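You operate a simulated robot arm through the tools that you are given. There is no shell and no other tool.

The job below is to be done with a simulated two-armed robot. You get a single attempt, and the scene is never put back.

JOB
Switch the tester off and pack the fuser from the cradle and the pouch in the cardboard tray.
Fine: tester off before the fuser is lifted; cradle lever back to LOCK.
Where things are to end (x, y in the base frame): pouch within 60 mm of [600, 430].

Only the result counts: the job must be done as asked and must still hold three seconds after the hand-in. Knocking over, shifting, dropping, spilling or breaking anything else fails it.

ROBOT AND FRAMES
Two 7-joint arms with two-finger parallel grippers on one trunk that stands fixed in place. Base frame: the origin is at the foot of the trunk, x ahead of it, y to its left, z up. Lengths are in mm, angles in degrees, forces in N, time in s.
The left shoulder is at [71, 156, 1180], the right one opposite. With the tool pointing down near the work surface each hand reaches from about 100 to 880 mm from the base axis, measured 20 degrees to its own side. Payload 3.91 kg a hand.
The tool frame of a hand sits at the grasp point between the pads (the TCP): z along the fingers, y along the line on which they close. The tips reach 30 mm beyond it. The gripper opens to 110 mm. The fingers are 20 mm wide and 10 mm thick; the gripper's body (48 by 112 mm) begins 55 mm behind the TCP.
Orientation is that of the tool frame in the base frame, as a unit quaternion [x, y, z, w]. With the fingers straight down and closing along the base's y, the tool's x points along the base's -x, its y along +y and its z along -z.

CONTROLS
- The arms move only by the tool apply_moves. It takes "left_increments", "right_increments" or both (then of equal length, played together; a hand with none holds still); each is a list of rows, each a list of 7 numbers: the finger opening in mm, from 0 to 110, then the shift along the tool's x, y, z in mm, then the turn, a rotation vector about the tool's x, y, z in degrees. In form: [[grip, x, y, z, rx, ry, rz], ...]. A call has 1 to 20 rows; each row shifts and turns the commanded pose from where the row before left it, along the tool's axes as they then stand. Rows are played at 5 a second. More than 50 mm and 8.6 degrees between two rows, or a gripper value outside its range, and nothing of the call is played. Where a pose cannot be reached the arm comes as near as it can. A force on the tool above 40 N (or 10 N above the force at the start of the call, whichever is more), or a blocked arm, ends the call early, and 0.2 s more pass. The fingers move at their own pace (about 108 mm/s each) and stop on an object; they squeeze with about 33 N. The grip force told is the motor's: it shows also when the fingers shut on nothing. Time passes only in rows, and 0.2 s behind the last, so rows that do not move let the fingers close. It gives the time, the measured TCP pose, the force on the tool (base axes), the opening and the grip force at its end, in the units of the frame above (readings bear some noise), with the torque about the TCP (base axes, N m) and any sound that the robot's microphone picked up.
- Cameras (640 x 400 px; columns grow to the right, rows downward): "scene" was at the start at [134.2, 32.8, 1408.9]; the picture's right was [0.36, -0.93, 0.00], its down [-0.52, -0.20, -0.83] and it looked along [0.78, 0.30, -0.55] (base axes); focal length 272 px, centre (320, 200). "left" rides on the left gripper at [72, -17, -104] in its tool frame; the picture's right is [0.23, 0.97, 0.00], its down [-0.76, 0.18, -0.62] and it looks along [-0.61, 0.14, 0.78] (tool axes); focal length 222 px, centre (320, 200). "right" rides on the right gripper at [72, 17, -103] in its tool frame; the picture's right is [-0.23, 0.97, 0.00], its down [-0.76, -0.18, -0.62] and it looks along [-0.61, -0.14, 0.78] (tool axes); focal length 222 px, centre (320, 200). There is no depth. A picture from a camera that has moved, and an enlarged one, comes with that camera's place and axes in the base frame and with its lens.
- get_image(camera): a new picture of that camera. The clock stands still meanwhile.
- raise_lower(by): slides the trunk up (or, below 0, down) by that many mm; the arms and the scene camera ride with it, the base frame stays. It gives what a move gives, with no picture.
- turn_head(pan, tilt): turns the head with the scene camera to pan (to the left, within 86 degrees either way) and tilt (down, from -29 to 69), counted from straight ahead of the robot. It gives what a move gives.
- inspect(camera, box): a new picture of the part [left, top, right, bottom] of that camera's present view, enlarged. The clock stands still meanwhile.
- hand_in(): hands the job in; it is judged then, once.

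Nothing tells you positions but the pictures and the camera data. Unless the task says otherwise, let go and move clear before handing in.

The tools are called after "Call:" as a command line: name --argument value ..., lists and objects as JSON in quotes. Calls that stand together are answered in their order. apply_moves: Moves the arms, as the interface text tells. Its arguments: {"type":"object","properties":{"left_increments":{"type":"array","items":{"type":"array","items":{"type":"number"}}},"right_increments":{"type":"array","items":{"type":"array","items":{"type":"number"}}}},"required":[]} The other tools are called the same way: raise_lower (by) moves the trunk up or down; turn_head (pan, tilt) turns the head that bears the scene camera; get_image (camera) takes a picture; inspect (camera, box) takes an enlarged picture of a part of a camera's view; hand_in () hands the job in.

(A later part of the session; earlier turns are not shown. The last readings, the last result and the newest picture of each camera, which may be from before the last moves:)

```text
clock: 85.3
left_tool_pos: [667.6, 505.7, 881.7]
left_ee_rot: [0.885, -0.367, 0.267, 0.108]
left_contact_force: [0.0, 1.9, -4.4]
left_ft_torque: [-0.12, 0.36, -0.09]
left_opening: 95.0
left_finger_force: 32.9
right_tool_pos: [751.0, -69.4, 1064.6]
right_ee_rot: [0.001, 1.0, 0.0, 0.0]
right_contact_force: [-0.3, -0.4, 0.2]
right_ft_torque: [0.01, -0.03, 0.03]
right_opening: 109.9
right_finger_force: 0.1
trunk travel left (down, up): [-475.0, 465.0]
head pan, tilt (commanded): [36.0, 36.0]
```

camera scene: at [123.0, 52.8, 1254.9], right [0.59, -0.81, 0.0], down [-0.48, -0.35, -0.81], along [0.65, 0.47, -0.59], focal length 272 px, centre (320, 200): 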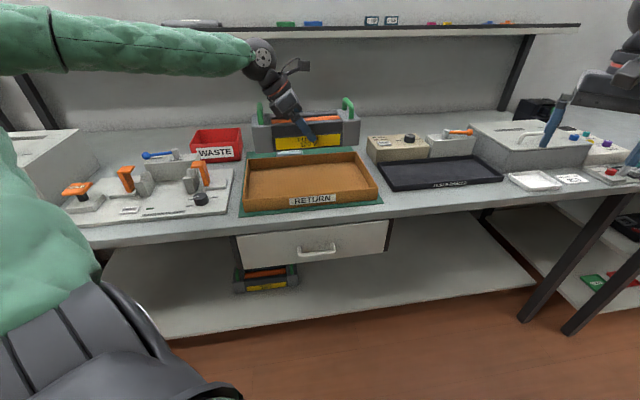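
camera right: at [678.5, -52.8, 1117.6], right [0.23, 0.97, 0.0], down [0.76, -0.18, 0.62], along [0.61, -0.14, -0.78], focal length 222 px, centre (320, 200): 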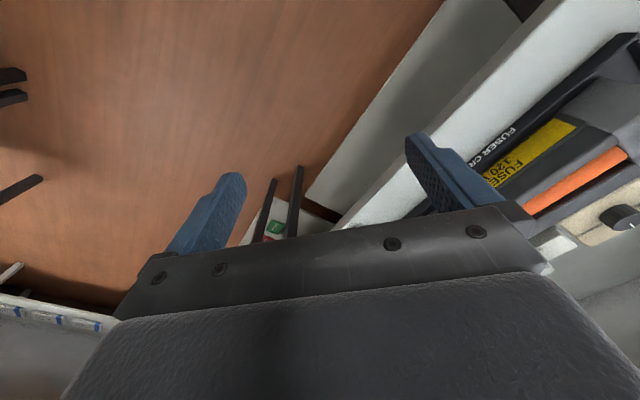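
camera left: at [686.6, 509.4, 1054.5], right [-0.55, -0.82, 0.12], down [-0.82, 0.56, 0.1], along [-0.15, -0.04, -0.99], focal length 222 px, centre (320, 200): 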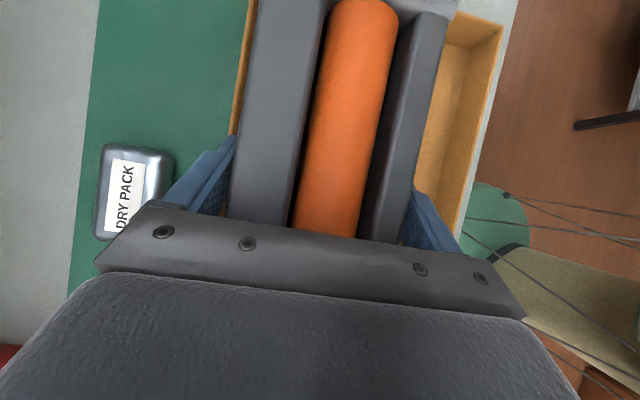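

It's touching down. One more millimetre, then I'll release.

Call:
apply_moves --left_increments '[[70, -0.7, 0, 1.1, 0, 0, 0], [70, 0, 0, 0, 0, 0, 0], [90, 0, 0, 0, 0, 0, 0], [98, 0, 0, 0, 0, 0, 0], [104, 0, 0, 0, 0, 0, 0], [104, 0, 0, 0, 0, 0, 0]]'

Call:
inspect --camera "scene" --box '[220, 80, 460, 240]'

Call:
get_image --camera "left"

```text
clock: 86.7
left_tool_pos: [669.3, 504.7, 879.9]
left_ee_rot: [0.885, -0.367, 0.267, 0.107]
left_contact_force: [0.0, 0.1, -0.2]
left_ft_torque: [0.01, -0.01, -0.01]
left_opening: 103.8
left_finger_force: 0.0
right_tool_pos: [750.9, -70.1, 1064.6]
right_ee_rot: [0.0, 1.0, 0.0, 0.0]
right_contact_force: [0.2, 0.1, -0.5]
right_ft_torque: [0.0, 0.01, 0.01]
right_opening: 110.3
right_finger_force: 0.1
trunk travel left (down, up): [-475.0, 465.0]
head pan, tilt (commanded): [36.0, 36.0]
```

```text
2.50 times, centred on (340, 160) of scene
camera zoom: at [122.1, 52.1, 1255.1], right [0.59, -0.81, 0.0], down [-0.48, -0.35, -0.81], along [0.65, 0.48, -0.59], focal length 680 px, centre (270, 300)
```

zoom: 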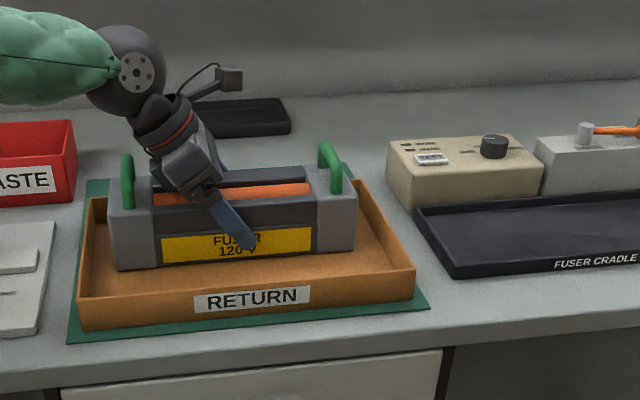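

```text
taken
camera left: at [681.9, 513.3, 1005.2], right [-0.55, -0.82, 0.12], down [-0.82, 0.56, 0.1], along [-0.15, -0.04, -0.99], focal length 222 px, centre (320, 200)
```

left: 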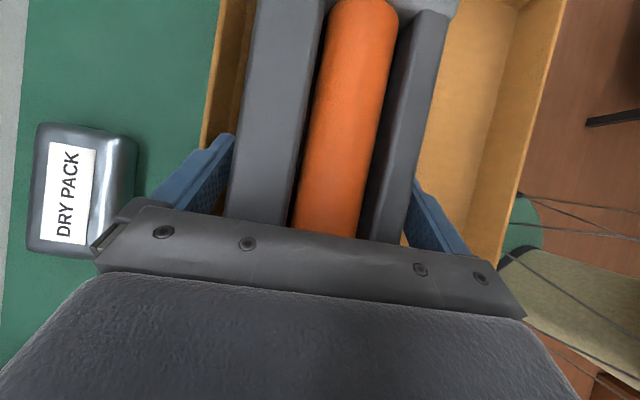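

The fuser rests in the back half of the tray and the fingers are free. I'll withdraw straight up.

Call:
apply_moves --left_increments '[[104, 5.5, 0, -8.3, 0, 0, 0], [104, 5.5, 0, -8.3, 0, 0, 0], [104, 11, 0, -16.7, 0, 0, 0], [104, 13.2, 0, -20, 0, 0, 0], [104, 13.2, 0, -20, 0, 0, 0], [104, 13.2, 0, -20, 0, 0, 0]]'

Call:
inspect --camera "scene" --box '[220, 80, 460, 240]'

```text
clock: 88.1
left_tool_pos: [665.9, 506.0, 992.6]
left_ee_rot: [0.885, -0.366, 0.267, 0.107]
left_contact_force: [-0.1, -0.8, -1.1]
left_ft_torque: [0.0, -0.01, -0.02]
left_opening: 104.3
left_finger_force: 0.0
right_tool_pos: [750.2, -70.4, 1063.9]
right_ee_rot: [0.0, 1.0, 0.0, 0.0]
right_contact_force: [-0.9, 0.5, -0.1]
right_ft_torque: [0.01, -0.01, 0.0]
right_opening: 110.1
right_finger_force: 0.0
trunk travel left (down, up): [-475.0, 465.0]
head pan, tilt (commanded): [36.0, 36.0]
```

```text
2.50 times, centred on (340, 160) of scene
camera zoom: at [122.0, 51.8, 1255.1], right [0.59, -0.81, 0.0], down [-0.48, -0.35, -0.81], along [0.65, 0.48, -0.59], focal length 680 px, centre (270, 300)
```

zoom: 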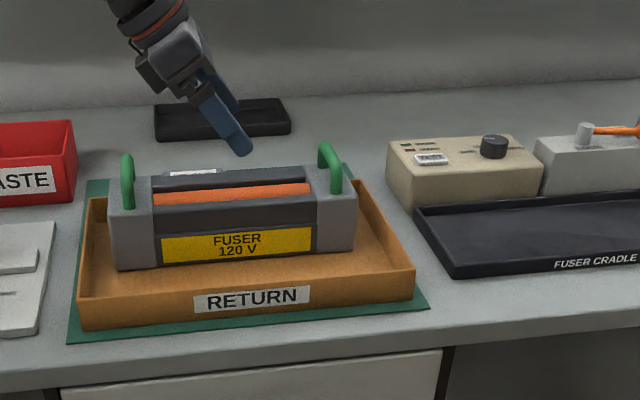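

The fuser stands cleanly in the tray. Next is the pouch: I'll make the hand vertical and turn it 90° so the fingers close along the pouch's long axis, giving room on its sides in the tray.

Call:
apply_moves --left_increments '[[110, 0, 0, -10, 0, -8.3, 0], [110, 0, 0, -10, 0, -8.3, 0], [110, 0, 0, -10, 0, -8.3, 0], [110, 0, 0, -10, 0, -8.3, 0], [110, 0, 0, 0, 0, 0, 8.5], [110, 0, 0, 0, 0, 0, 8.5], [110, 0, 0, 0, 0, 0, 8.5], [110, 0, 0, 0, 0, 0, 8.5], [110, 0, 0, 0, 0, 0, 8.5], [110, 0, 0, 0, 0, 0, 8.5], [110, 0, 0, 0, 0, 0, 8.5], [110, 0, 0, 0, 0, 0, 8.5], [110, 0, 0, 0, 0, 0, 8.5], [110, 0, 0, 0, 0, 0, 8.5], [110, 0, 0, 0, 0, 0, 5]]'

Call:
get_image --camera "left"

```text
clock: 91.3
left_tool_pos: [656.1, 516.5, 1028.0]
left_ee_rot: [-0.382, 0.924, 0.0, 0.003]
left_contact_force: [-0.1, 0.6, 0.2]
left_ft_torque: [-0.01, -0.02, -0.01]
left_opening: 110.0
left_finger_force: 0.0
right_tool_pos: [749.9, -69.1, 1065.6]
right_ee_rot: [0.0, 1.0, 0.0, -0.001]
right_contact_force: [0.1, -0.2, -0.2]
right_ft_torque: [-0.01, 0.01, 0.03]
right_opening: 109.9
right_finger_force: 0.1
trunk travel left (down, up): [-475.0, 465.0]
head pan, tilt (commanded): [36.0, 36.0]
```

```text
taken
camera left: at [616.0, 451.9, 1130.9], right [-0.85, 0.53, 0.0], down [0.41, 0.66, 0.63], along [0.33, 0.53, -0.78], focal length 222 px, centre (320, 200)
```

left: 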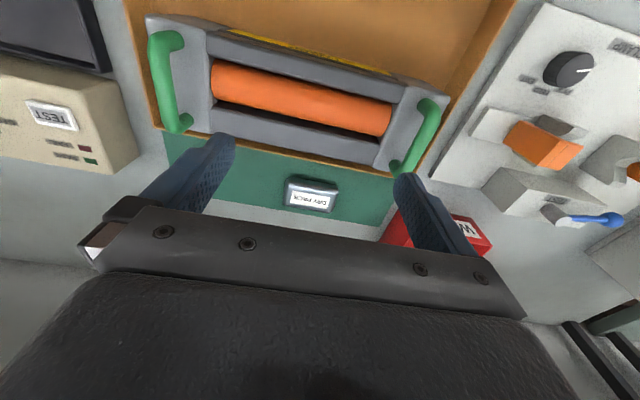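

The pouch is in view between the fingers. I'll zoom in to locate it precisely.

Call:
inspect --camera "left" --box '[260, 150, 370, 230]'

Call:
get_image --camera "scene"

```text
5.00 times, centred on (315, 190) of left
camera zoom: at [616.0, 451.9, 1130.9], right [-0.85, 0.53, 0.0], down [0.41, 0.66, 0.63], along [0.33, 0.53, -0.78], focal length 1111 px, centre (345, 250)
```

zoom: 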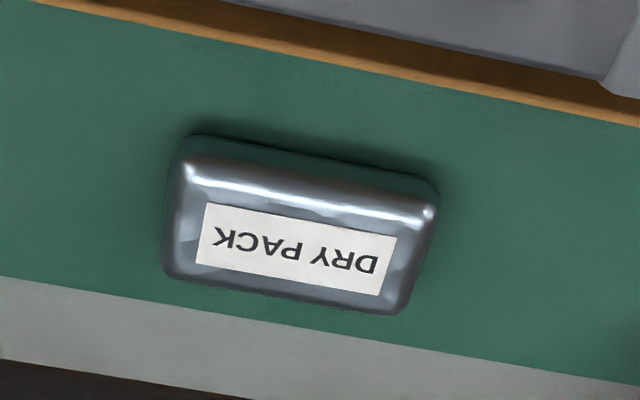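

```text
taken
camera scene: at [122.2, 52.2, 1255.1], right [0.59, -0.81, 0.0], down [-0.48, -0.35, -0.81], along [0.65, 0.48, -0.59], focal length 272 px, centre (320, 200)
```

scene: 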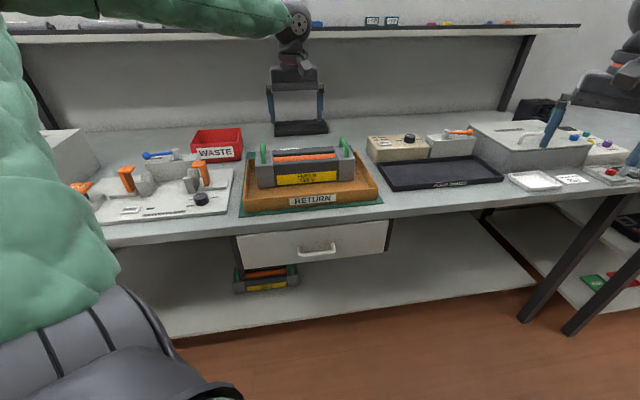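

The pouch is about 85 × 52 mm, centred near (750, 639) with its long axis parallel to the tray. I'll lean the hand 15° outward and hover above it.

Call:
apply_moves --left_increments '[[110, 0, 0, 0, 0, -7.5, 0], [110, 0, 0, 0, 0, -7.5, 0], [110, -20.9, 3.3, 20.8, 0, 0, 0], [110, -20.9, 3.3, 20.8, 0, 0, 0], [110, -20.9, 3.3, 20.8, 0, 0, 0], [110, -20.9, 3.3, 20.8, 0, 0, 0], [110, -20.9, 3.3, 20.8, 0, 0, 0], [110, -20.9, 3.3, 20.8, 0, 0, 0], [110, 0, 0, 0, 0, 0, 0]]'

Call:
get_image --camera "left"

Call:
inspect --camera "scene" --box '[220, 80, 460, 240]'

```text
clock: 93.3
left_tool_pos: [750.9, 638.4, 941.8]
left_ee_rot: [-0.38, 0.915, 0.05, 0.124]
left_contact_force: [0.3, -0.4, 0.1]
left_ft_torque: [0.0, 0.0, -0.02]
left_opening: 110.1
left_finger_force: 0.1
right_tool_pos: [749.4, -69.7, 1063.5]
right_ee_rot: [0.0, 1.0, 0.0, -0.001]
right_contact_force: [-0.4, -0.5, -0.5]
right_ft_torque: [0.01, 0.0, -0.02]
right_opening: 109.9
right_finger_force: 0.1
trunk travel left (down, up): [-475.0, 465.0]
head pan, tilt (commanded): [36.0, 36.0]
```

```text
taken
camera left: at [693.8, 556.6, 1021.3], right [-0.84, 0.53, -0.06], down [0.27, 0.53, 0.8], along [0.46, 0.66, -0.59], focal length 222 px, centre (320, 200)
```

left: 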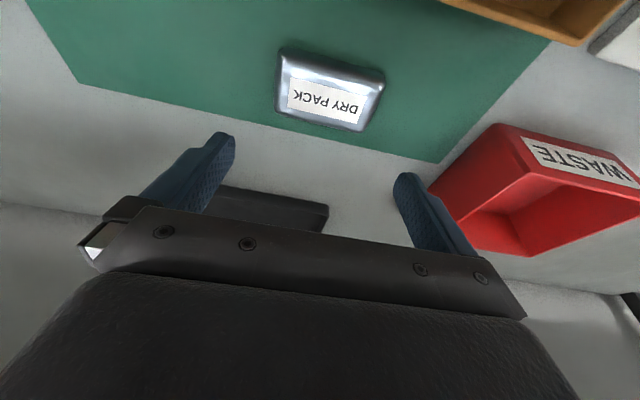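

```text
2.50 times, centred on (340, 160) of scene
camera zoom: at [121.7, 51.7, 1255.2], right [0.59, -0.81, 0.0], down [-0.48, -0.35, -0.81], along [0.65, 0.48, -0.59], focal length 680 px, centre (270, 300)
```

zoom: 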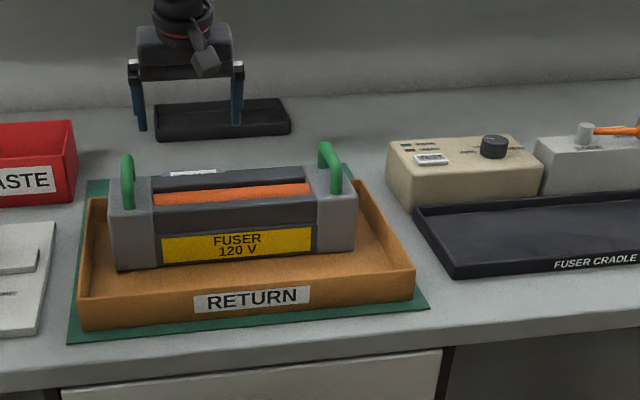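

I'm centred above the pouch. I'll descend to it.

Call:
apply_moves --left_increments '[[110, 5.0, 0, 15.4, 0, 0, 0], [110, 5.0, 0, 15.4, 0, 0, 0], [110, 5.0, 0, 15.4, 0, 0, 0], [110, 5.0, 0, 15.4, 0, 0, 0], [110, 2.0, 0, 7, 0, 0, 0], [110, 0, 0, 0, 0, 0, 0]]'

Call:
get_image --camera "left"

```text
clock: 94.7
left_tool_pos: [748.4, 635.9, 868.5]
left_ee_rot: [-0.38, 0.915, 0.05, 0.125]
left_contact_force: [0.0, 0.2, -0.4]
left_ft_torque: [0.01, -0.04, -0.02]
left_opening: 109.7
left_finger_force: 0.1
right_tool_pos: [751.3, -69.9, 1065.9]
right_ee_rot: [0.0, 1.0, -0.001, 0.0]
right_contact_force: [-0.2, 0.1, 0.6]
right_ft_torque: [0.0, 0.0, 0.0]
right_opening: 110.0
right_finger_force: 0.2
trunk travel left (down, up): [-475.0, 465.0]
head pan, tilt (commanded): [36.0, 36.0]
```

```text
taken
camera left: at [691.1, 554.4, 948.4], right [-0.84, 0.53, -0.06], down [0.27, 0.53, 0.8], along [0.46, 0.66, -0.59], focal length 222 px, centre (320, 200)
```

left: 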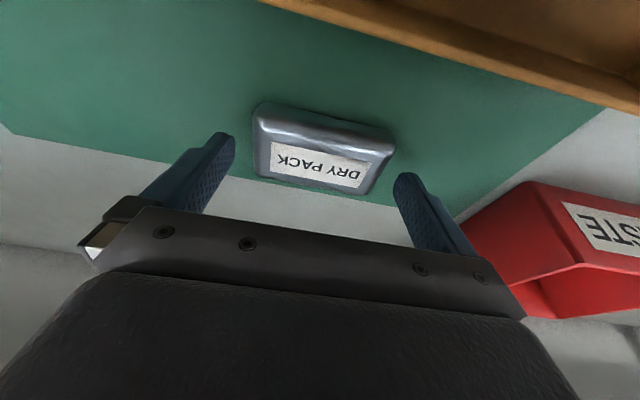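

The fingertips straddle the pouch near its middle. I'll go down 6 mm more and close gently.

Call:
apply_moves --left_increments '[[110, 1.0, 0, 3.0, 0, 0, 0], [110, 0.9, 0, 2.8, 0, 0, 0], [104, 0, 0, 0, 0, 0, 0], [98, 0, 0, 0, 0, 0, 0], [92, 0, 0, 0, 0, 0, 0], [86, 0, 0, 0, 0, 0, 0], [80, 0, 0, 0, 0, 0, 0], [74, 0, 0, 0, 0, 0, 0], [70, 0, 0, 0, 0, 0, 0]]'

Call:
get_image --camera "left"

```text
clock: 96.7
left_tool_pos: [749.1, 637.1, 863.9]
left_ee_rot: [-0.381, 0.915, 0.05, 0.124]
left_contact_force: [-0.3, 1.4, -0.3]
left_ft_torque: [-0.01, 0.01, 0.01]
left_opening: 88.5
left_finger_force: 33.3
right_tool_pos: [750.6, -69.5, 1064.4]
right_ee_rot: [0.001, 1.0, 0.001, 0.0]
right_contact_force: [-0.5, 0.2, 0.0]
right_ft_torque: [0.01, 0.01, 0.02]
right_opening: 109.9
right_finger_force: 0.1
trunk travel left (down, up): [-475.0, 465.0]
head pan, tilt (commanded): [36.0, 36.0]
```

```text
taken
camera left: at [691.6, 554.4, 942.7], right [-0.84, 0.53, -0.06], down [0.27, 0.53, 0.8], along [0.46, 0.66, -0.59], focal length 222 px, centre (320, 200)
```

left: 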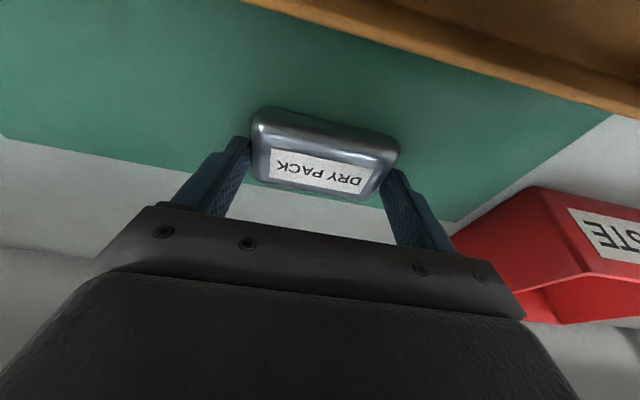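

I have the pouch, with the opening at 88.5 mm. I'll lift 20 mm and check.

Call:
apply_moves --left_increments '[[70, -2.65, 0, -9.6, 0, 0, 0], [70, -2.65, 0, -9.6, 0, 0, 0], [70, 0, 0, 0, 0, 0, 0]]'

Call:
get_image --camera "left"

```text
clock: 97.5
left_tool_pos: [747.3, 637.5, 885.0]
left_ee_rot: [-0.38, 0.915, 0.051, 0.124]
left_contact_force: [0.9, -0.3, -1.4]
left_ft_torque: [-0.01, 0.0, 0.0]
left_opening: 89.0
left_finger_force: 32.8
right_tool_pos: [750.2, -70.0, 1063.7]
right_ee_rot: [0.0, 1.0, -0.001, 0.0]
right_contact_force: [0.2, -0.6, 0.0]
right_ft_torque: [-0.01, 0.02, 0.04]
right_opening: 110.1
right_finger_force: 0.0
trunk travel left (down, up): [-475.0, 465.0]
head pan, tilt (commanded): [36.0, 36.0]
```

```text
taken
camera left: at [690.8, 556.0, 963.7], right [-0.84, 0.53, -0.06], down [0.27, 0.53, 0.8], along [0.46, 0.66, -0.59], focal length 222 px, centre (320, 200)
```

left: 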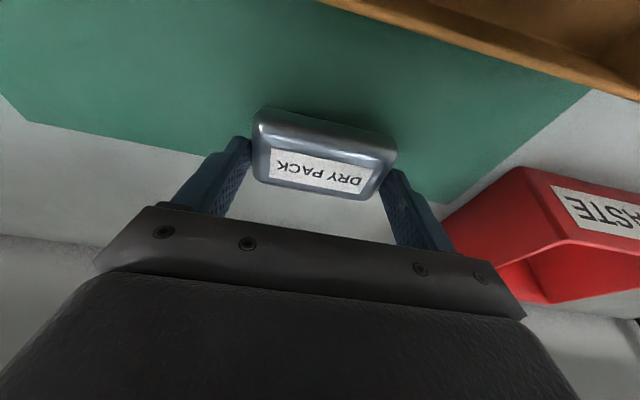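

The pouch is held. I'll raise it well above the fuser's handles and carry it to the front half of the tray near (602, 433).

Call:
apply_moves --left_increments '[[70, -7.6, 0, -27.7, 0, 0, 0], [70, -7.6, 0, -27.7, 0, 0, 0], [70, -7.6, 0, -27.7, 0, 0, 0], [70, -7.6, 0, -27.7, 0, 0, 0], [70, 29.8, -5.2, -8.2, 0, 0, 0], [70, 29.8, -5.2, -8.2, 0, 0, 0], [70, 29.8, -5.2, -8.2, 0, 0, 0], [70, 29.8, -5.2, -8.2, 0, 0, 0], [70, 29.8, -5.2, -8.2, 0, 0, 0], [70, 29.8, -5.2, -8.2, 0, 0, 0], [70, 29.8, -5.2, -8.2, 0, 0, 0], [70, 29.8, -5.2, -8.2, 0, 0, 0], [70, 0, 0, 0, 0, 0, 0]]'

Call:
get_image --camera "left"

Call:
get_image --camera "scene"

```text
clock: 100.3
left_tool_pos: [602.7, 430.8, 999.0]
left_ee_rot: [-0.381, 0.915, 0.049, 0.123]
left_contact_force: [0.0, -0.1, -1.5]
left_ft_torque: [-0.02, 0.04, -0.01]
left_opening: 88.5
left_finger_force: 32.9
right_tool_pos: [751.2, -69.3, 1064.5]
right_ee_rot: [0.0, 1.0, 0.0, 0.001]
right_contact_force: [0.5, -0.7, 0.6]
right_ft_torque: [0.01, 0.01, -0.01]
right_opening: 110.1
right_finger_force: 0.0
trunk travel left (down, up): [-475.0, 465.0]
head pan, tilt (commanded): [36.0, 36.0]
```

```text
taken
camera left: at [545.8, 349.1, 1078.4], right [-0.84, 0.53, -0.06], down [0.27, 0.53, 0.8], along [0.46, 0.66, -0.59], focal length 222 px, centre (320, 200)
```

left: 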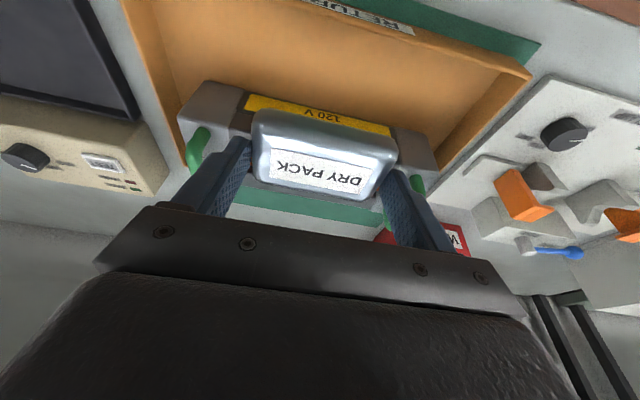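

```text
taken
camera scene: at [122.5, 52.6, 1255.0], right [0.59, -0.81, 0.0], down [-0.48, -0.35, -0.81], along [0.65, 0.48, -0.59], focal length 272 px, centre (320, 200)
```

scene: 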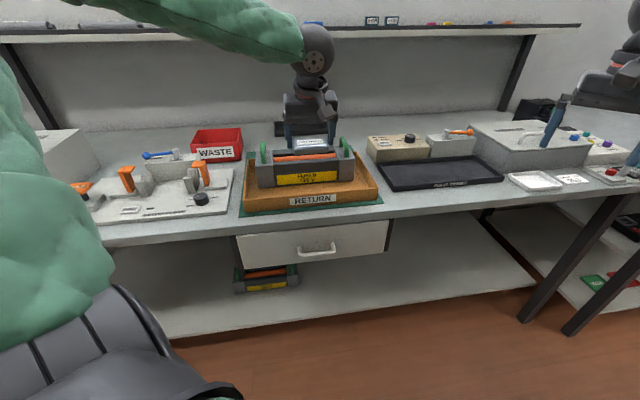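

I'm above the target. I'll lower most of the way, then check clearance to the fuser and the front wall.

Call:
apply_moves --left_increments '[[70, 5.3, 0, 19.3, 0, 0, 0], [70, 5.3, 0, 19.3, 0, 0, 0], [70, 5.3, 0, 19.3, 0, 0, 0], [70, 5.3, 0, 19.3, 0, 0, 0], [70, 2.65, 0, 9.6, 0, 0, 0], [70, 0, 0, 0, 0, 0, 0]]'

Call:
get_image --camera "left"

Call:
inspect --camera "scene" --box '[220, 80, 460, 240]'

```text
clock: 101.7
left_tool_pos: [603.2, 430.6, 907.9]
left_ee_rot: [-0.38, 0.915, 0.05, 0.125]
left_contact_force: [0.4, -1.4, 0.0]
left_ft_torque: [0.0, 0.0, -0.02]
left_opening: 88.9
left_finger_force: 33.4
right_tool_pos: [751.1, -70.5, 1064.9]
right_ee_rot: [0.0, 1.0, 0.0, 0.0]
right_contact_force: [-0.2, 0.0, -0.5]
right_ft_torque: [-0.02, 0.02, 0.01]
right_opening: 110.1
right_finger_force: 0.1
trunk travel left (down, up): [-475.0, 465.0]
head pan, tilt (commanded): [36.0, 36.0]
```

```text
taken
camera left: at [546.1, 349.0, 987.4], right [-0.84, 0.53, -0.06], down [0.27, 0.53, 0.8], along [0.46, 0.66, -0.59], focal length 222 px, centre (320, 200)
```

left: 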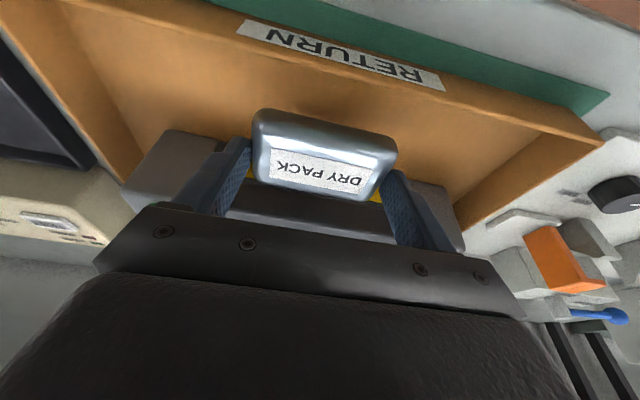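

```text
2.50 times, centred on (340, 160) of scene
camera zoom: at [122.1, 52.0, 1255.1], right [0.59, -0.81, 0.0], down [-0.48, -0.35, -0.81], along [0.65, 0.48, -0.59], focal length 680 px, centre (270, 300)
```

zoom: 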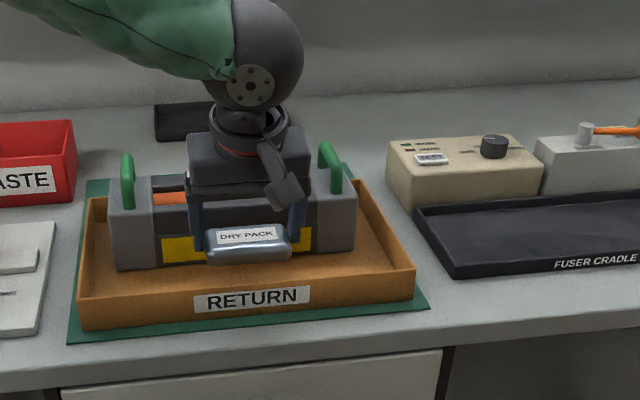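

Clear on all sides. I'll lower the rest, slowing near the floor.

Call:
apply_moves --left_increments '[[70, 4, 0, 14.4, 0, 0, 0], [70, 4, 0, 14.4, 0, 0, 0], [70, 1.3, 0, 4.8, 0, 0, 0], [70, 0.8, 0, 2.9, 0, 0, 0], [70, 0, 0, 0, 0, 0, 0]]'

Call:
get_image --camera "left"

Call:
inspect --camera "scene" --box '[220, 80, 460, 240]'

```text
clock: 102.9
left_tool_pos: [601.8, 430.9, 869.7]
left_ee_rot: [-0.381, 0.915, 0.051, 0.124]
left_contact_force: [0.2, -0.6, -0.2]
left_ft_torque: [0.01, 0.02, 0.0]
left_opening: 88.4
left_finger_force: 32.8
right_tool_pos: [751.0, -70.2, 1064.2]
right_ee_rot: [0.0, 1.0, 0.0, 0.0]
right_contact_force: [0.1, 0.6, -0.3]
right_ft_torque: [0.0, 0.01, 0.01]
right_opening: 110.0
right_finger_force: 0.0
trunk travel left (down, up): [-475.0, 465.0]
head pan, tilt (commanded): [36.0, 36.0]
```

```text
taken
camera left: at [545.7, 349.5, 949.6], right [-0.84, 0.53, -0.06], down [0.27, 0.53, 0.8], along [0.46, 0.66, -0.59], focal length 222 px, centre (320, 200)
```

left: 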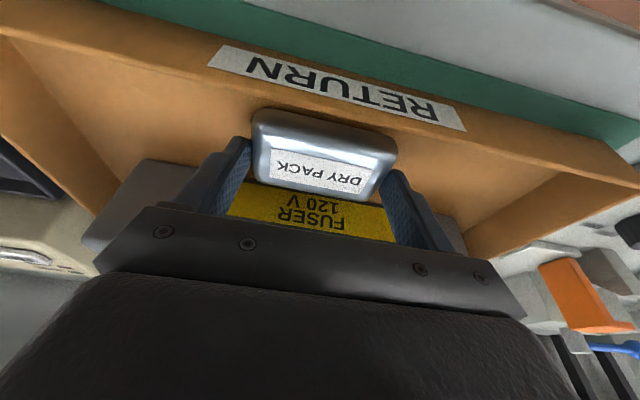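

```text
2.50 times, centred on (340, 160) of scene
camera zoom: at [122.1, 52.1, 1255.1], right [0.59, -0.81, 0.0], down [-0.48, -0.35, -0.81], along [0.65, 0.48, -0.59], focal length 680 px, centre (270, 300)
```

zoom: 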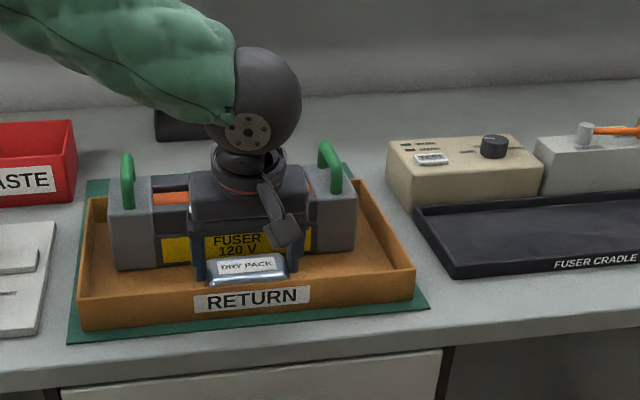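

The pouch is practically at the floor. I'll go down 2 mm more and open.

Call:
apply_moves --left_increments '[[70, 0.5, 0, 1.9, 0, 0, 0], [70, 0, 0, 0, 0, 0, 0], [90, 0, 0, 0, 0, 0, 0], [98, 0, 0, 0, 0, 0, 0], [106, 0, 0, 0, 0, 0, 0], [106, 0, 0, 0, 0, 0, 0]]'

Call:
get_image --camera "left"

```text
clock: 104.3
left_tool_pos: [603.6, 431.0, 868.1]
left_ee_rot: [-0.381, 0.915, 0.05, 0.125]
left_contact_force: [0.2, 1.1, -0.9]
left_ft_torque: [-0.02, 0.02, 0.0]
left_opening: 105.8
left_finger_force: 0.0
right_tool_pos: [750.3, -69.5, 1063.9]
right_ee_rot: [-0.001, 1.0, 0.0, 0.0]
right_contact_force: [0.5, -0.5, -0.6]
right_ft_torque: [0.0, 0.02, -0.03]
right_opening: 109.9
right_finger_force: 0.1
trunk travel left (down, up): [-475.0, 465.0]
head pan, tilt (commanded): [36.0, 36.0]
```

```text
taken
camera left: at [545.9, 349.4, 947.8], right [-0.84, 0.53, -0.06], down [0.27, 0.53, 0.8], along [0.46, 0.66, -0.59], focal length 222 px, centre (320, 200)
```

left: 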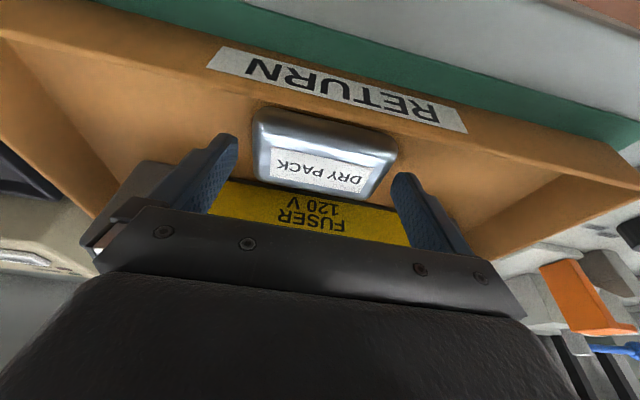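

The pouch is down in the tray near (603, 432). I'll withdraw straight up.

Call:
apply_moves --left_increments '[[106, -2.65, 0, -9.6, 0, 0, 0], [106, -5.3, 0, -19.3, 0, 0, 0], [106, -7.6, 0, -27.7, 0, 0, 0], [106, -7.6, 0, -27.7, 0, 0, 0], [106, -7.6, 0, -27.7, 0, 0, 0], [106, -7.6, 0, -27.7, 0, 0, 0], [90, 0, 0, 0, 0, 0, 0]]'

Call:
inspect --camera "scene" --box '[220, 80, 460, 240]'

Call:
get_image --camera "left"

```text
clock: 105.9
left_tool_pos: [604.7, 431.6, 1011.3]
left_ee_rot: [-0.381, 0.915, 0.05, 0.124]
left_contact_force: [0.5, -0.6, -0.3]
left_ft_torque: [0.0, 0.02, 0.0]
left_opening: 90.0
left_finger_force: 0.1
right_tool_pos: [749.9, -69.0, 1065.3]
right_ee_rot: [0.001, 1.0, 0.0, 0.0]
right_contact_force: [-0.6, -1.0, -0.4]
right_ft_torque: [-0.03, 0.02, -0.01]
right_opening: 109.7
right_finger_force: 0.0
trunk travel left (down, up): [-475.0, 465.0]
head pan, tilt (commanded): [36.0, 36.0]
```

```text
2.50 times, centred on (340, 160) of scene
camera zoom: at [122.5, 52.2, 1255.0], right [0.59, -0.81, 0.0], down [-0.48, -0.35, -0.81], along [0.65, 0.48, -0.59], focal length 680 px, centre (270, 300)
```

zoom: 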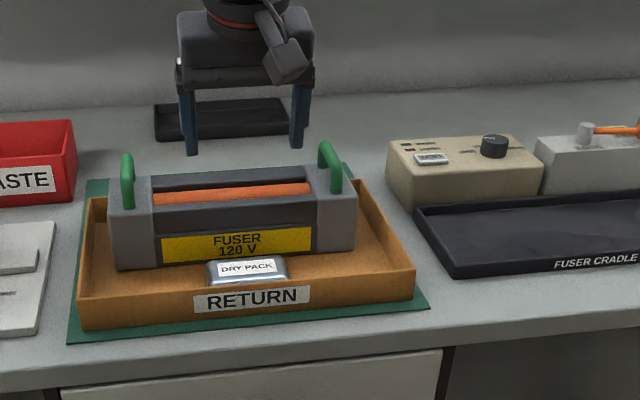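

```text
taken
camera left: at [548.5, 351.1, 1092.5], right [-0.84, 0.53, -0.06], down [0.27, 0.53, 0.8], along [0.46, 0.66, -0.59], focal length 222 px, centre (320, 200)
```

left: 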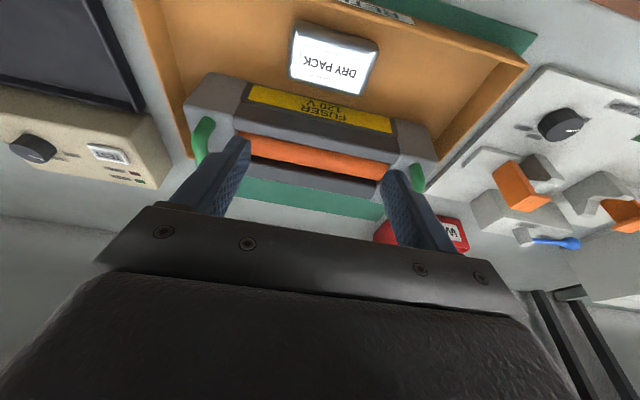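

Fuser and pouch are both in the tray. Last is the lever: it must go back to LOCK. I'll make the hand vertical and roll it toward the camera-up orientation in free air.

Call:
apply_moves --left_increments '[[60, 0, 0, -10, 0, 7.3, 0], [40, 0, 0, -10, 0, 7.3, 0], [20, 0, 0, 0, 0, 0, 8.5], [0, 0, 0, 0, 0, 0, 8.5], [0, 0, 0, 0, 0, 0, 8.5], [0, 0, 0, 0, 0, 0, 8.5], [0, 0, 0, 0, 0, 0, 8.5], [0, 0, 0, 0, 0, 0, 8.5], [0, 0, 0, 0, 0, 0, 8.5], [0, 0, 0, 0, 0, 0, 8.5], [0, 0, 0, 0, 0, 0, 8.5], [0, 0, 0, 0, 0, 0, 8.5], [0, 0, 0, 0, 0, 0, 8.5], [0, 0, 0, 0, 0, 0, 8.5], [0, 0, 0, 0, 0, 0, 8.5], [0, 0, 0, 0, 0, 0, 8.5], [0, 0, 0, 0, 0, 0, 8.5], [0, 0, 0, 0, 0, 0, 8.5], [0, 0, 0, 0, 0, 0, 8.5], [0, 0, 0, 0, 0, 0, 8.5]]'

Call:
apply_moves --left_increments '[[0, 0, 0, 0, 0, 0, 8.5], [0, 0, 0, 0, 0, 0, 8.5], [0, 0, 0, 0, 0, 0, 8.5], [0, 0, 0, 0, 0, 0, 0]]'

```text
clock: 110.1
left_tool_pos: [601.2, 428.8, 1033.2]
left_ee_rot: [0.809, 0.588, 0.008, 0.001]
left_contact_force: [0.3, 0.6, 0.2]
left_ft_torque: [0.0, -0.02, 0.02]
left_opening: 0.1
left_finger_force: 33.3
right_tool_pos: [751.0, -69.4, 1063.3]
right_ee_rot: [0.0, 1.0, 0.0, 0.001]
right_contact_force: [0.0, -0.5, 0.2]
right_ft_torque: [0.02, 0.0, -0.01]
right_opening: 110.0
right_finger_force: 0.0
trunk travel left (down, up): [-475.0, 465.0]
head pan, tilt (commanded): [36.0, 36.0]
```

```text
clock: 111.1
left_tool_pos: [601.4, 428.3, 1032.6]
left_ee_rot: [0.919, 0.394, 0.007, -0.001]
left_contact_force: [0.9, 0.3, 0.0]
left_ft_torque: [-0.03, -0.02, -0.01]
left_opening: 0.0
left_finger_force: 32.8
right_tool_pos: [750.8, -70.0, 1064.3]
right_ee_rot: [0.0, 1.0, 0.0, 0.0]
right_contact_force: [0.2, 0.2, -0.5]
right_ft_torque: [0.0, 0.0, 0.0]
right_opening: 109.9
right_finger_force: 0.1
trunk travel left (down, up): [-475.0, 465.0]
head pan, tilt (commanded): [36.0, 36.0]
```

Now I'll translate over toward the cradle, then finish the turn and lean the hand outward.

Call:
apply_moves --left_increments '[[0, 3.45, 41.3, -1, 0, 0, 0], [0, 3.45, 41.3, -1, 0, 0, 0], [0, 3.45, 41.3, -1, 0, 0, 0], [0, 3.45, 41.3, -1, 0, 0, 0], [0, 3.45, 41.3, -1, 0, 0, 0], [0, 3.45, 41.3, -1, 0, 0, 0], [0, 3.45, 41.3, -1, 0, 0, 0], [0, 3.45, 41.3, -1, 0, 0, 0], [0, 0, 0, 0, 0, 0, 8.3], [0, 0, 0, 0, 0, 0, 8.3], [0, 0, 0, 0, 0, 0, 8.3], [0, 0, 0, 0, 0, 0, 8.3], [0, 0, 0, 0, 0, 0, 8.3], [0, 0, 0, 0, 0, 0, 8.3]]'

Call:
apply_moves --left_increments '[[0, 0, 0, 0, 0, 8, 0], [0, 0, 0, 0, 0, 8, 0], [0, 0, 0, 0, 0, 8, 0], [0, 0, 0, 0, 0, 8, 0], [0, 0, 0, 0, 0, 8, 0], [0, 0, 0, 0, 0, 8, 0], [0, 0, 0, 0, 0, 8, 0], [0, 0, 0, 0, 0, 4, 0], [0, 0, 0, 0, 0, 0, 0]]'

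Call:
turn_head --pan 14 --tilt 34

Call:
get_image --camera "left"

Call:
get_image --camera "scene"

```text
clock: 114.1
left_tool_pos: [858.9, 222.9, 1041.5]
left_ee_rot: [1.0, -0.029, 0.006, -0.003]
left_contact_force: [-0.2, 0.0, -0.5]
left_ft_torque: [0.0, -0.03, 0.0]
left_opening: 0.2
left_finger_force: 32.6
right_tool_pos: [750.5, -70.9, 1064.2]
right_ee_rot: [0.001, 1.0, 0.0, 0.0]
right_contact_force: [-0.2, 0.1, 0.9]
right_ft_torque: [0.01, 0.03, 0.0]
right_opening: 110.1
right_finger_force: 0.1
trunk travel left (down, up): [-475.0, 465.0]
head pan, tilt (commanded): [36.0, 36.0]
```

```text
clock: 116.1
left_tool_pos: [858.9, 221.8, 1043.5]
left_ee_rot: [0.863, -0.026, 0.505, 0.011]
left_contact_force: [-0.2, 0.4, -0.3]
left_ft_torque: [0.01, 0.02, 0.0]
left_opening: 0.0
left_finger_force: 33.5
right_tool_pos: [750.7, -69.1, 1064.3]
right_ee_rot: [0.0, 1.0, -0.001, 0.0]
right_contact_force: [0.2, -0.2, -0.1]
right_ft_torque: [0.02, 0.01, 0.03]
right_opening: 110.1
right_finger_force: 0.2
trunk travel left (down, up): [-475.0, 465.0]
head pan, tilt (commanded): [36.0, 36.0]
```

```text
clock: 117.0
left_tool_pos: [859.7, 222.5, 1043.0]
left_ee_rot: [0.863, -0.027, 0.505, 0.011]
left_contact_force: [1.2, 0.0, 0.8]
left_ft_torque: [0.01, -0.02, -0.01]
left_opening: 0.1
left_finger_force: 32.7
right_tool_pos: [750.4, -68.5, 1065.6]
right_ee_rot: [0.0, 1.0, 0.0, 0.0]
right_contact_force: [-1.1, -0.1, 0.3]
right_ft_torque: [0.02, 0.03, 0.03]
right_opening: 109.8
right_finger_force: 0.1
trunk travel left (down, up): [-475.0, 465.0]
head pan, tilt (commanded): [14.0, 34.0]
```

```text
taken
camera left: at [806.4, 239.9, 1156.3], right [0.06, -0.98, 0.19], down [-0.92, -0.12, -0.36], along [0.38, -0.16, -0.91], focal length 222 px, centre (320, 200)
```

left: 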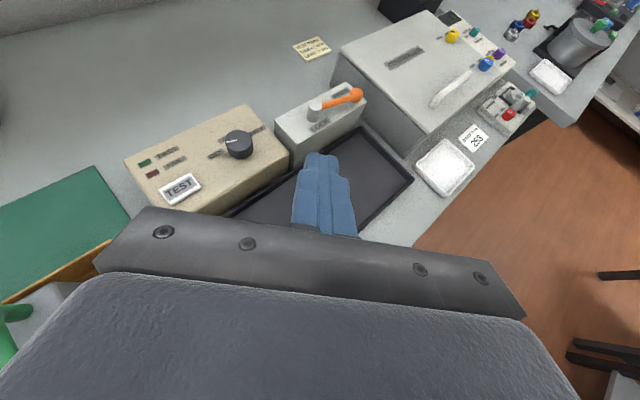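

```text
taken
camera scene: at [137.4, 22.1, 1258.1], right [0.24, -0.97, 0.0], down [-0.54, -0.14, -0.83], along [0.8, 0.2, -0.56], focal length 272 px, centre (320, 200)
```

scene: 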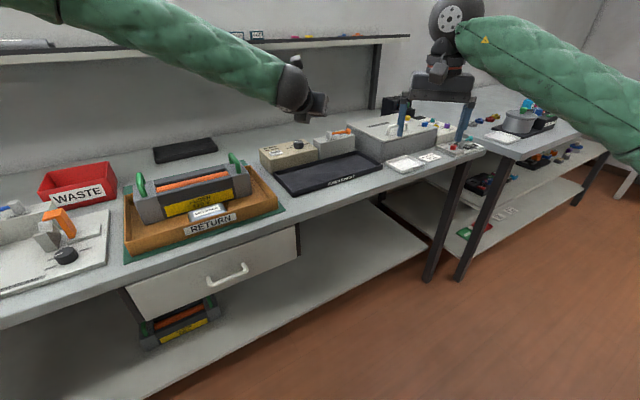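

The lever is still at about 70°. With the fuser gone I can lean almost horizontal and drag the rod back from above. I'll lower the trunk 60 mm for maximum reach and lean further.

Call:
raise_lower --by -60

Call:
apply_moves --left_increments '[[0, 0, 0, 0, 0, 6, 0], [0, 0, 0, 0, 0, 6, 0], [0, 0, 0, 0, 0, 5.5, 0], [0, 0, 0, 0, 0, 0, 0]]'

Call:
get_image --camera "left"

```text
clock: 118.0
left_tool_pos: [859.3, 221.4, 984.4]
left_ee_rot: [0.863, -0.026, 0.505, 0.01]
left_contact_force: [-0.7, 0.1, 0.1]
left_ft_torque: [0.01, 0.02, 0.0]
left_opening: 0.0
left_finger_force: 33.6
right_tool_pos: [749.8, -70.2, 1006.7]
right_ee_rot: [0.0, 1.0, 0.0, 0.0]
right_contact_force: [-0.7, -0.1, -0.5]
right_ft_torque: [0.0, -0.02, 0.03]
right_opening: 110.1
right_finger_force: 0.1
trunk travel left (down, up): [-415.0, 525.0]
head pan, tilt (commanded): [14.0, 34.0]
```

```text
clock: 119.0
left_tool_pos: [860.1, 222.2, 984.2]
left_ee_rot: [0.775, -0.024, 0.631, 0.015]
left_contact_force: [0.7, 0.0, -0.7]
left_ft_torque: [0.0, 0.02, -0.01]
left_opening: 0.3
left_finger_force: 32.9
right_tool_pos: [751.0, -69.4, 1004.6]
right_ee_rot: [0.0, 1.0, 0.0, 0.0]
right_contact_force: [0.0, -0.1, 0.0]
right_ft_torque: [0.03, 0.03, 0.0]
right_opening: 110.1
right_finger_force: 0.1
trunk travel left (down, up): [-415.0, 525.0]
head pan, tilt (commanded): [14.0, 34.0]
```

```text
taken
camera left: at [774.8, 242.0, 1075.4], right [-0.01, -0.98, 0.21], down [-0.77, -0.13, -0.62], along [0.63, -0.17, -0.75], focal length 222 px, centre (320, 200)
```

left: 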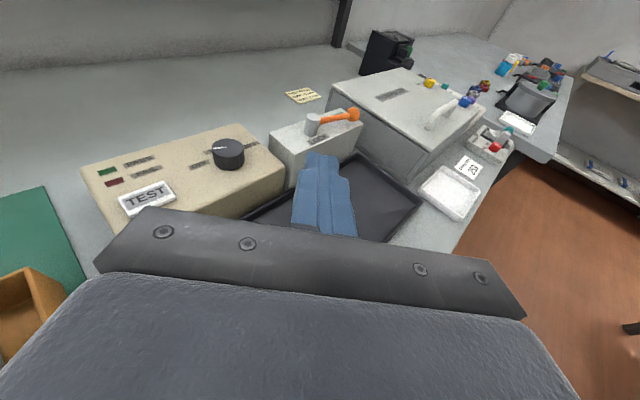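

The lean is 78° now. I'll move forward above the lever rod, staying above the post's height.

Call:
apply_moves --left_increments '[[0, 1.3, 4.8, 29.7, 0, 0, 0], [0, 1.3, 4.8, 29.7, 0, 0, 0], [0, 1.3, 4.8, 29.7, 0, 0, 0], [0, 1.3, 4.8, 29.7, 0, 0, 0], [0, 1.3, 4.8, 29.7, 0, 0, 0], [0, 0, 0, 0, 0, 0, 0]]'

Call:
inspect --camera "left" --box '[220, 60, 440, 220]'

Call:
inspect --camera "scene" --box '[270, 70, 410, 170]'

```text
clock: 120.4
left_tool_pos: [1002.9, 188.5, 960.8]
left_ee_rot: [0.776, -0.023, 0.63, 0.014]
left_contact_force: [-0.4, 0.2, -0.2]
left_ft_torque: [0.0, 0.02, -0.01]
left_opening: 0.0
left_finger_force: 33.4
right_tool_pos: [749.9, -68.3, 1006.1]
right_ee_rot: [0.0, 1.0, 0.0, 0.0]
right_contact_force: [0.7, -0.4, 0.3]
right_ft_torque: [-0.02, -0.01, 0.02]
right_opening: 110.0
right_finger_force: 0.0
trunk travel left (down, up): [-415.0, 525.0]
head pan, tilt (commanded): [14.0, 34.0]
```

```text
2.50 times, centred on (330, 140) of left
camera zoom: at [917.5, 209.1, 1052.4], right [-0.01, -0.98, 0.21], down [-0.77, -0.13, -0.62], along [0.63, -0.17, -0.76], focal length 555 px, centre (295, 350)
```

zoom: 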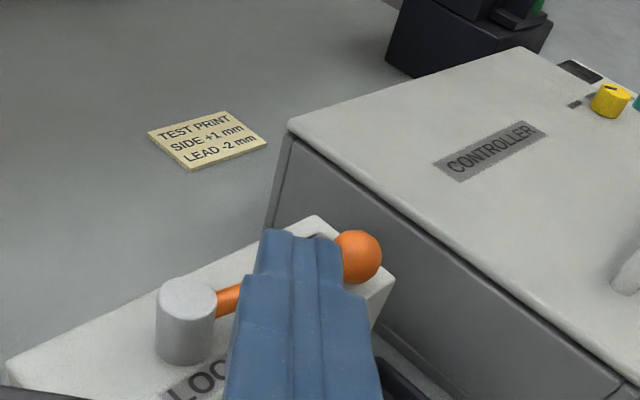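

```text
4.00 times, centred on (340, 120) of scene
camera zoom: at [136.7, 21.9, 1198.3], right [0.24, -0.97, 0.0], down [-0.54, -0.14, -0.83], along [0.8, 0.2, -0.56], focal length 1089 px, centre (240, 520)
```

zoom: 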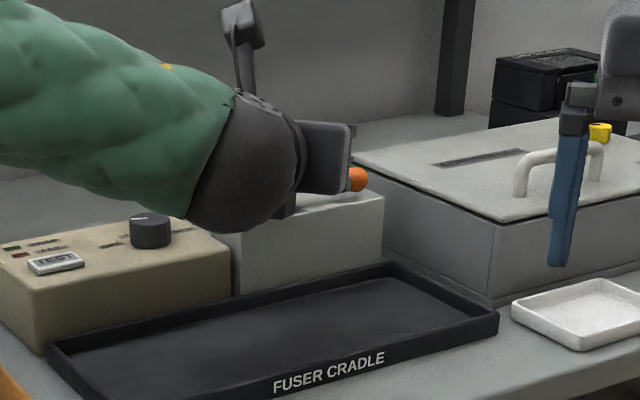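

Now I'll extend forward over the rod and check the reach.

Call:
apply_moves --left_increments '[[0, 2.5, -1, 12, 0, 0, 0], [0, 2.5, 0, 12, 0, 0, 0], [0, 0, 0, 0, 0, 0, 0]]'

Call:
inspect --camera "left" --box '[220, 60, 440, 220]'

```text
clock: 121.2
left_tool_pos: [1028.8, 187.9, 960.8]
left_ee_rot: [0.776, -0.024, 0.631, 0.014]
left_contact_force: [-0.8, -0.7, -0.5]
left_ft_torque: [0.0, 0.0, -0.03]
left_opening: 0.1
left_finger_force: 32.8
right_tool_pos: [749.5, -69.1, 1004.3]
right_ee_rot: [0.0, 1.0, 0.0, 0.0]
right_contact_force: [-0.4, -0.2, 0.3]
right_ft_torque: [-0.01, -0.02, -0.02]
right_opening: 110.1
right_finger_force: 0.1
trunk travel left (down, up): [-415.0, 525.0]
head pan, tilt (commanded): [14.0, 34.0]
```

```text
2.50 times, centred on (330, 140) of left
camera zoom: at [943.4, 208.8, 1051.5], right [-0.01, -0.98, 0.21], down [-0.77, -0.13, -0.62], along [0.63, -0.17, -0.76], focal length 555 px, centre (295, 350)
```

zoom: 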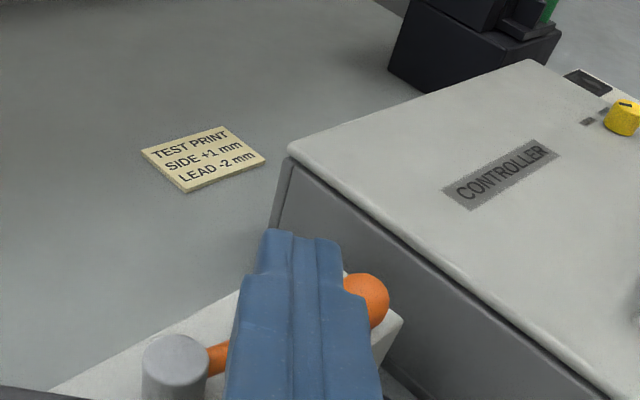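

The arm reaches further than I'd estimated, and the tip is over the rod. I'll lower onto the rod's top in small steps until I feel light contact.

Call:
apply_moves --left_increments '[[0, -9.8, 0, 2, 0, 0, 0], [0, -7.8, 0, 1.6, 0, 0, 0], [0, 0, 0, 0, 0, 0, 0]]'

Call:
inspect --camera "left" --box '[220, 60, 440, 220]'

```text
clock: 122.0
left_tool_pos: [1029.1, 189.3, 942.1]
left_ee_rot: [0.776, -0.024, 0.63, 0.015]
left_contact_force: [0.0, 0.3, -0.1]
left_ft_torque: [0.01, 0.0, -0.01]
left_opening: 0.1
left_finger_force: 32.4
right_tool_pos: [750.9, -70.3, 1003.9]
right_ee_rot: [0.001, 1.0, 0.0, -0.001]
right_contact_force: [-0.2, 0.5, -0.3]
right_ft_torque: [0.02, 0.02, -0.01]
right_opening: 109.7
right_finger_force: 0.1
trunk travel left (down, up): [-415.0, 525.0]
head pan, tilt (commanded): [14.0, 34.0]
```

```text
2.50 times, centred on (330, 140) of left
camera zoom: at [944.3, 208.8, 1033.2], right [-0.01, -0.98, 0.21], down [-0.77, -0.13, -0.62], along [0.63, -0.17, -0.76], focal length 555 px, centre (295, 350)
```

zoom: 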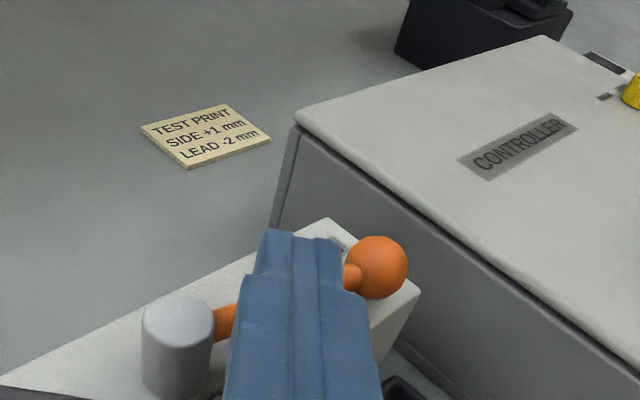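

Call:
apply_moves --left_increments '[[0, -2.9, 0, 0.6, 0, 0, 0], [0, -2.9, 0, 0.6, 0, 0, 0], [0, 0, 0, 0, 0, 0, 0]]'

```text
clock: 122.8
left_tool_pos: [1030.6, 189.8, 934.7]
left_ee_rot: [0.776, -0.024, 0.63, 0.015]
left_contact_force: [0.0, -0.2, -0.2]
left_ft_torque: [0.02, 0.02, -0.03]
left_opening: 0.2
left_finger_force: 33.2
right_tool_pos: [750.7, -70.2, 1003.9]
right_ee_rot: [0.0, 1.0, 0.0, 0.0]
right_contact_force: [0.1, 1.0, -0.5]
right_ft_torque: [-0.02, 0.02, -0.02]
right_opening: 110.1
right_finger_force: 0.1
trunk travel left (down, up): [-415.0, 525.0]
head pan, tilt (commanded): [14.0, 34.0]
```

Call:
apply_moves --left_increments '[[0, -2.9, 0, 0.6, 0, 0, 0], [0, 0, 0, 0, 0, 0, 0]]'

Call:
inspect --camera "left" --box '[220, 60, 440, 220]'

```text
clock: 123.4
left_tool_pos: [1030.9, 190.0, 934.8]
left_ee_rot: [0.775, -0.024, 0.632, 0.014]
left_contact_force: [-0.3, 0.5, 7.2]
left_ft_torque: [-0.01, -0.18, 0.02]
left_opening: 0.0
left_finger_force: 33.0
right_tool_pos: [749.6, -70.3, 1004.3]
right_ee_rot: [0.0, 1.0, 0.0, 0.0]
right_contact_force: [-0.3, -0.1, 0.9]
right_ft_torque: [0.02, 0.0, 0.0]
right_opening: 110.1
right_finger_force: 0.0
trunk travel left (down, up): [-415.0, 525.0]
head pan, tilt (commanded): [14.0, 34.0]
```

```text
2.50 times, centred on (330, 140) of left
camera zoom: at [944.7, 209.3, 1025.1], right [-0.01, -0.98, 0.21], down [-0.77, -0.13, -0.62], along [0.63, -0.17, -0.75], focal length 555 px, centre (295, 350)
```

zoom: 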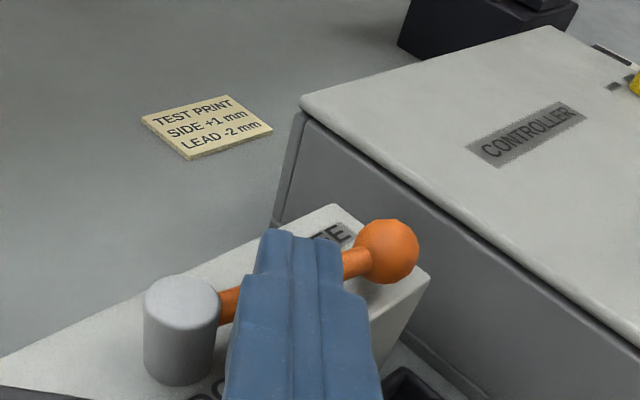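

I have light contact (7 N) on the rod about 30 mm from the pivot. I'll pull back slowly so friction carries the lever.

Call:
apply_moves --left_increments '[[0, -0.6, 0.8, -3.0, 0, 0, 0], [0, -0.6, 0.8, -3.0, 0, 0, 0], [0, -0.6, 0.8, -3.0, 0, 0, 0]]'

Call:
inspect --camera "left" --box '[220, 60, 440, 220]'

```text
clock: 124.2
left_tool_pos: [1020.3, 187.5, 932.2]
left_ee_rot: [0.775, -0.024, 0.631, 0.015]
left_contact_force: [1.4, -4.0, 5.9]
left_ft_torque: [-0.03, -0.15, -0.14]
left_opening: 0.2
left_finger_force: 32.8
right_tool_pos: [751.6, -70.0, 1004.5]
right_ee_rot: [0.0, 1.0, 0.0, 0.0]
right_contact_force: [0.0, -0.4, 0.3]
right_ft_torque: [0.0, 0.0, -0.01]
right_opening: 110.0
right_finger_force: 0.1
trunk travel left (down, up): [-415.0, 525.0]
head pan, tilt (commanded): [14.0, 34.0]
```

```text
2.50 times, centred on (330, 140) of left
camera zoom: at [934.7, 207.6, 1024.4], right [-0.01, -0.98, 0.21], down [-0.77, -0.13, -0.62], along [0.63, -0.17, -0.76], focal length 555 px, centre (295, 350)
```

zoom: 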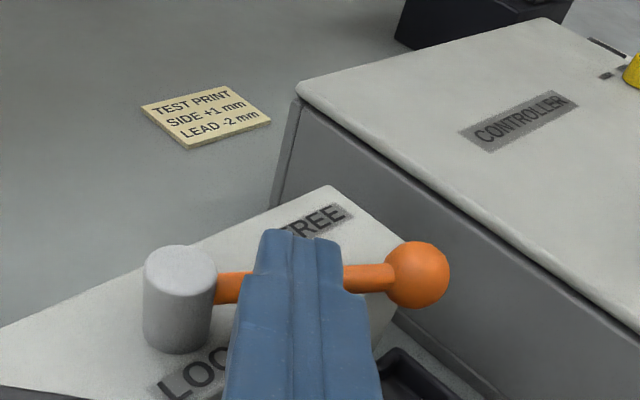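

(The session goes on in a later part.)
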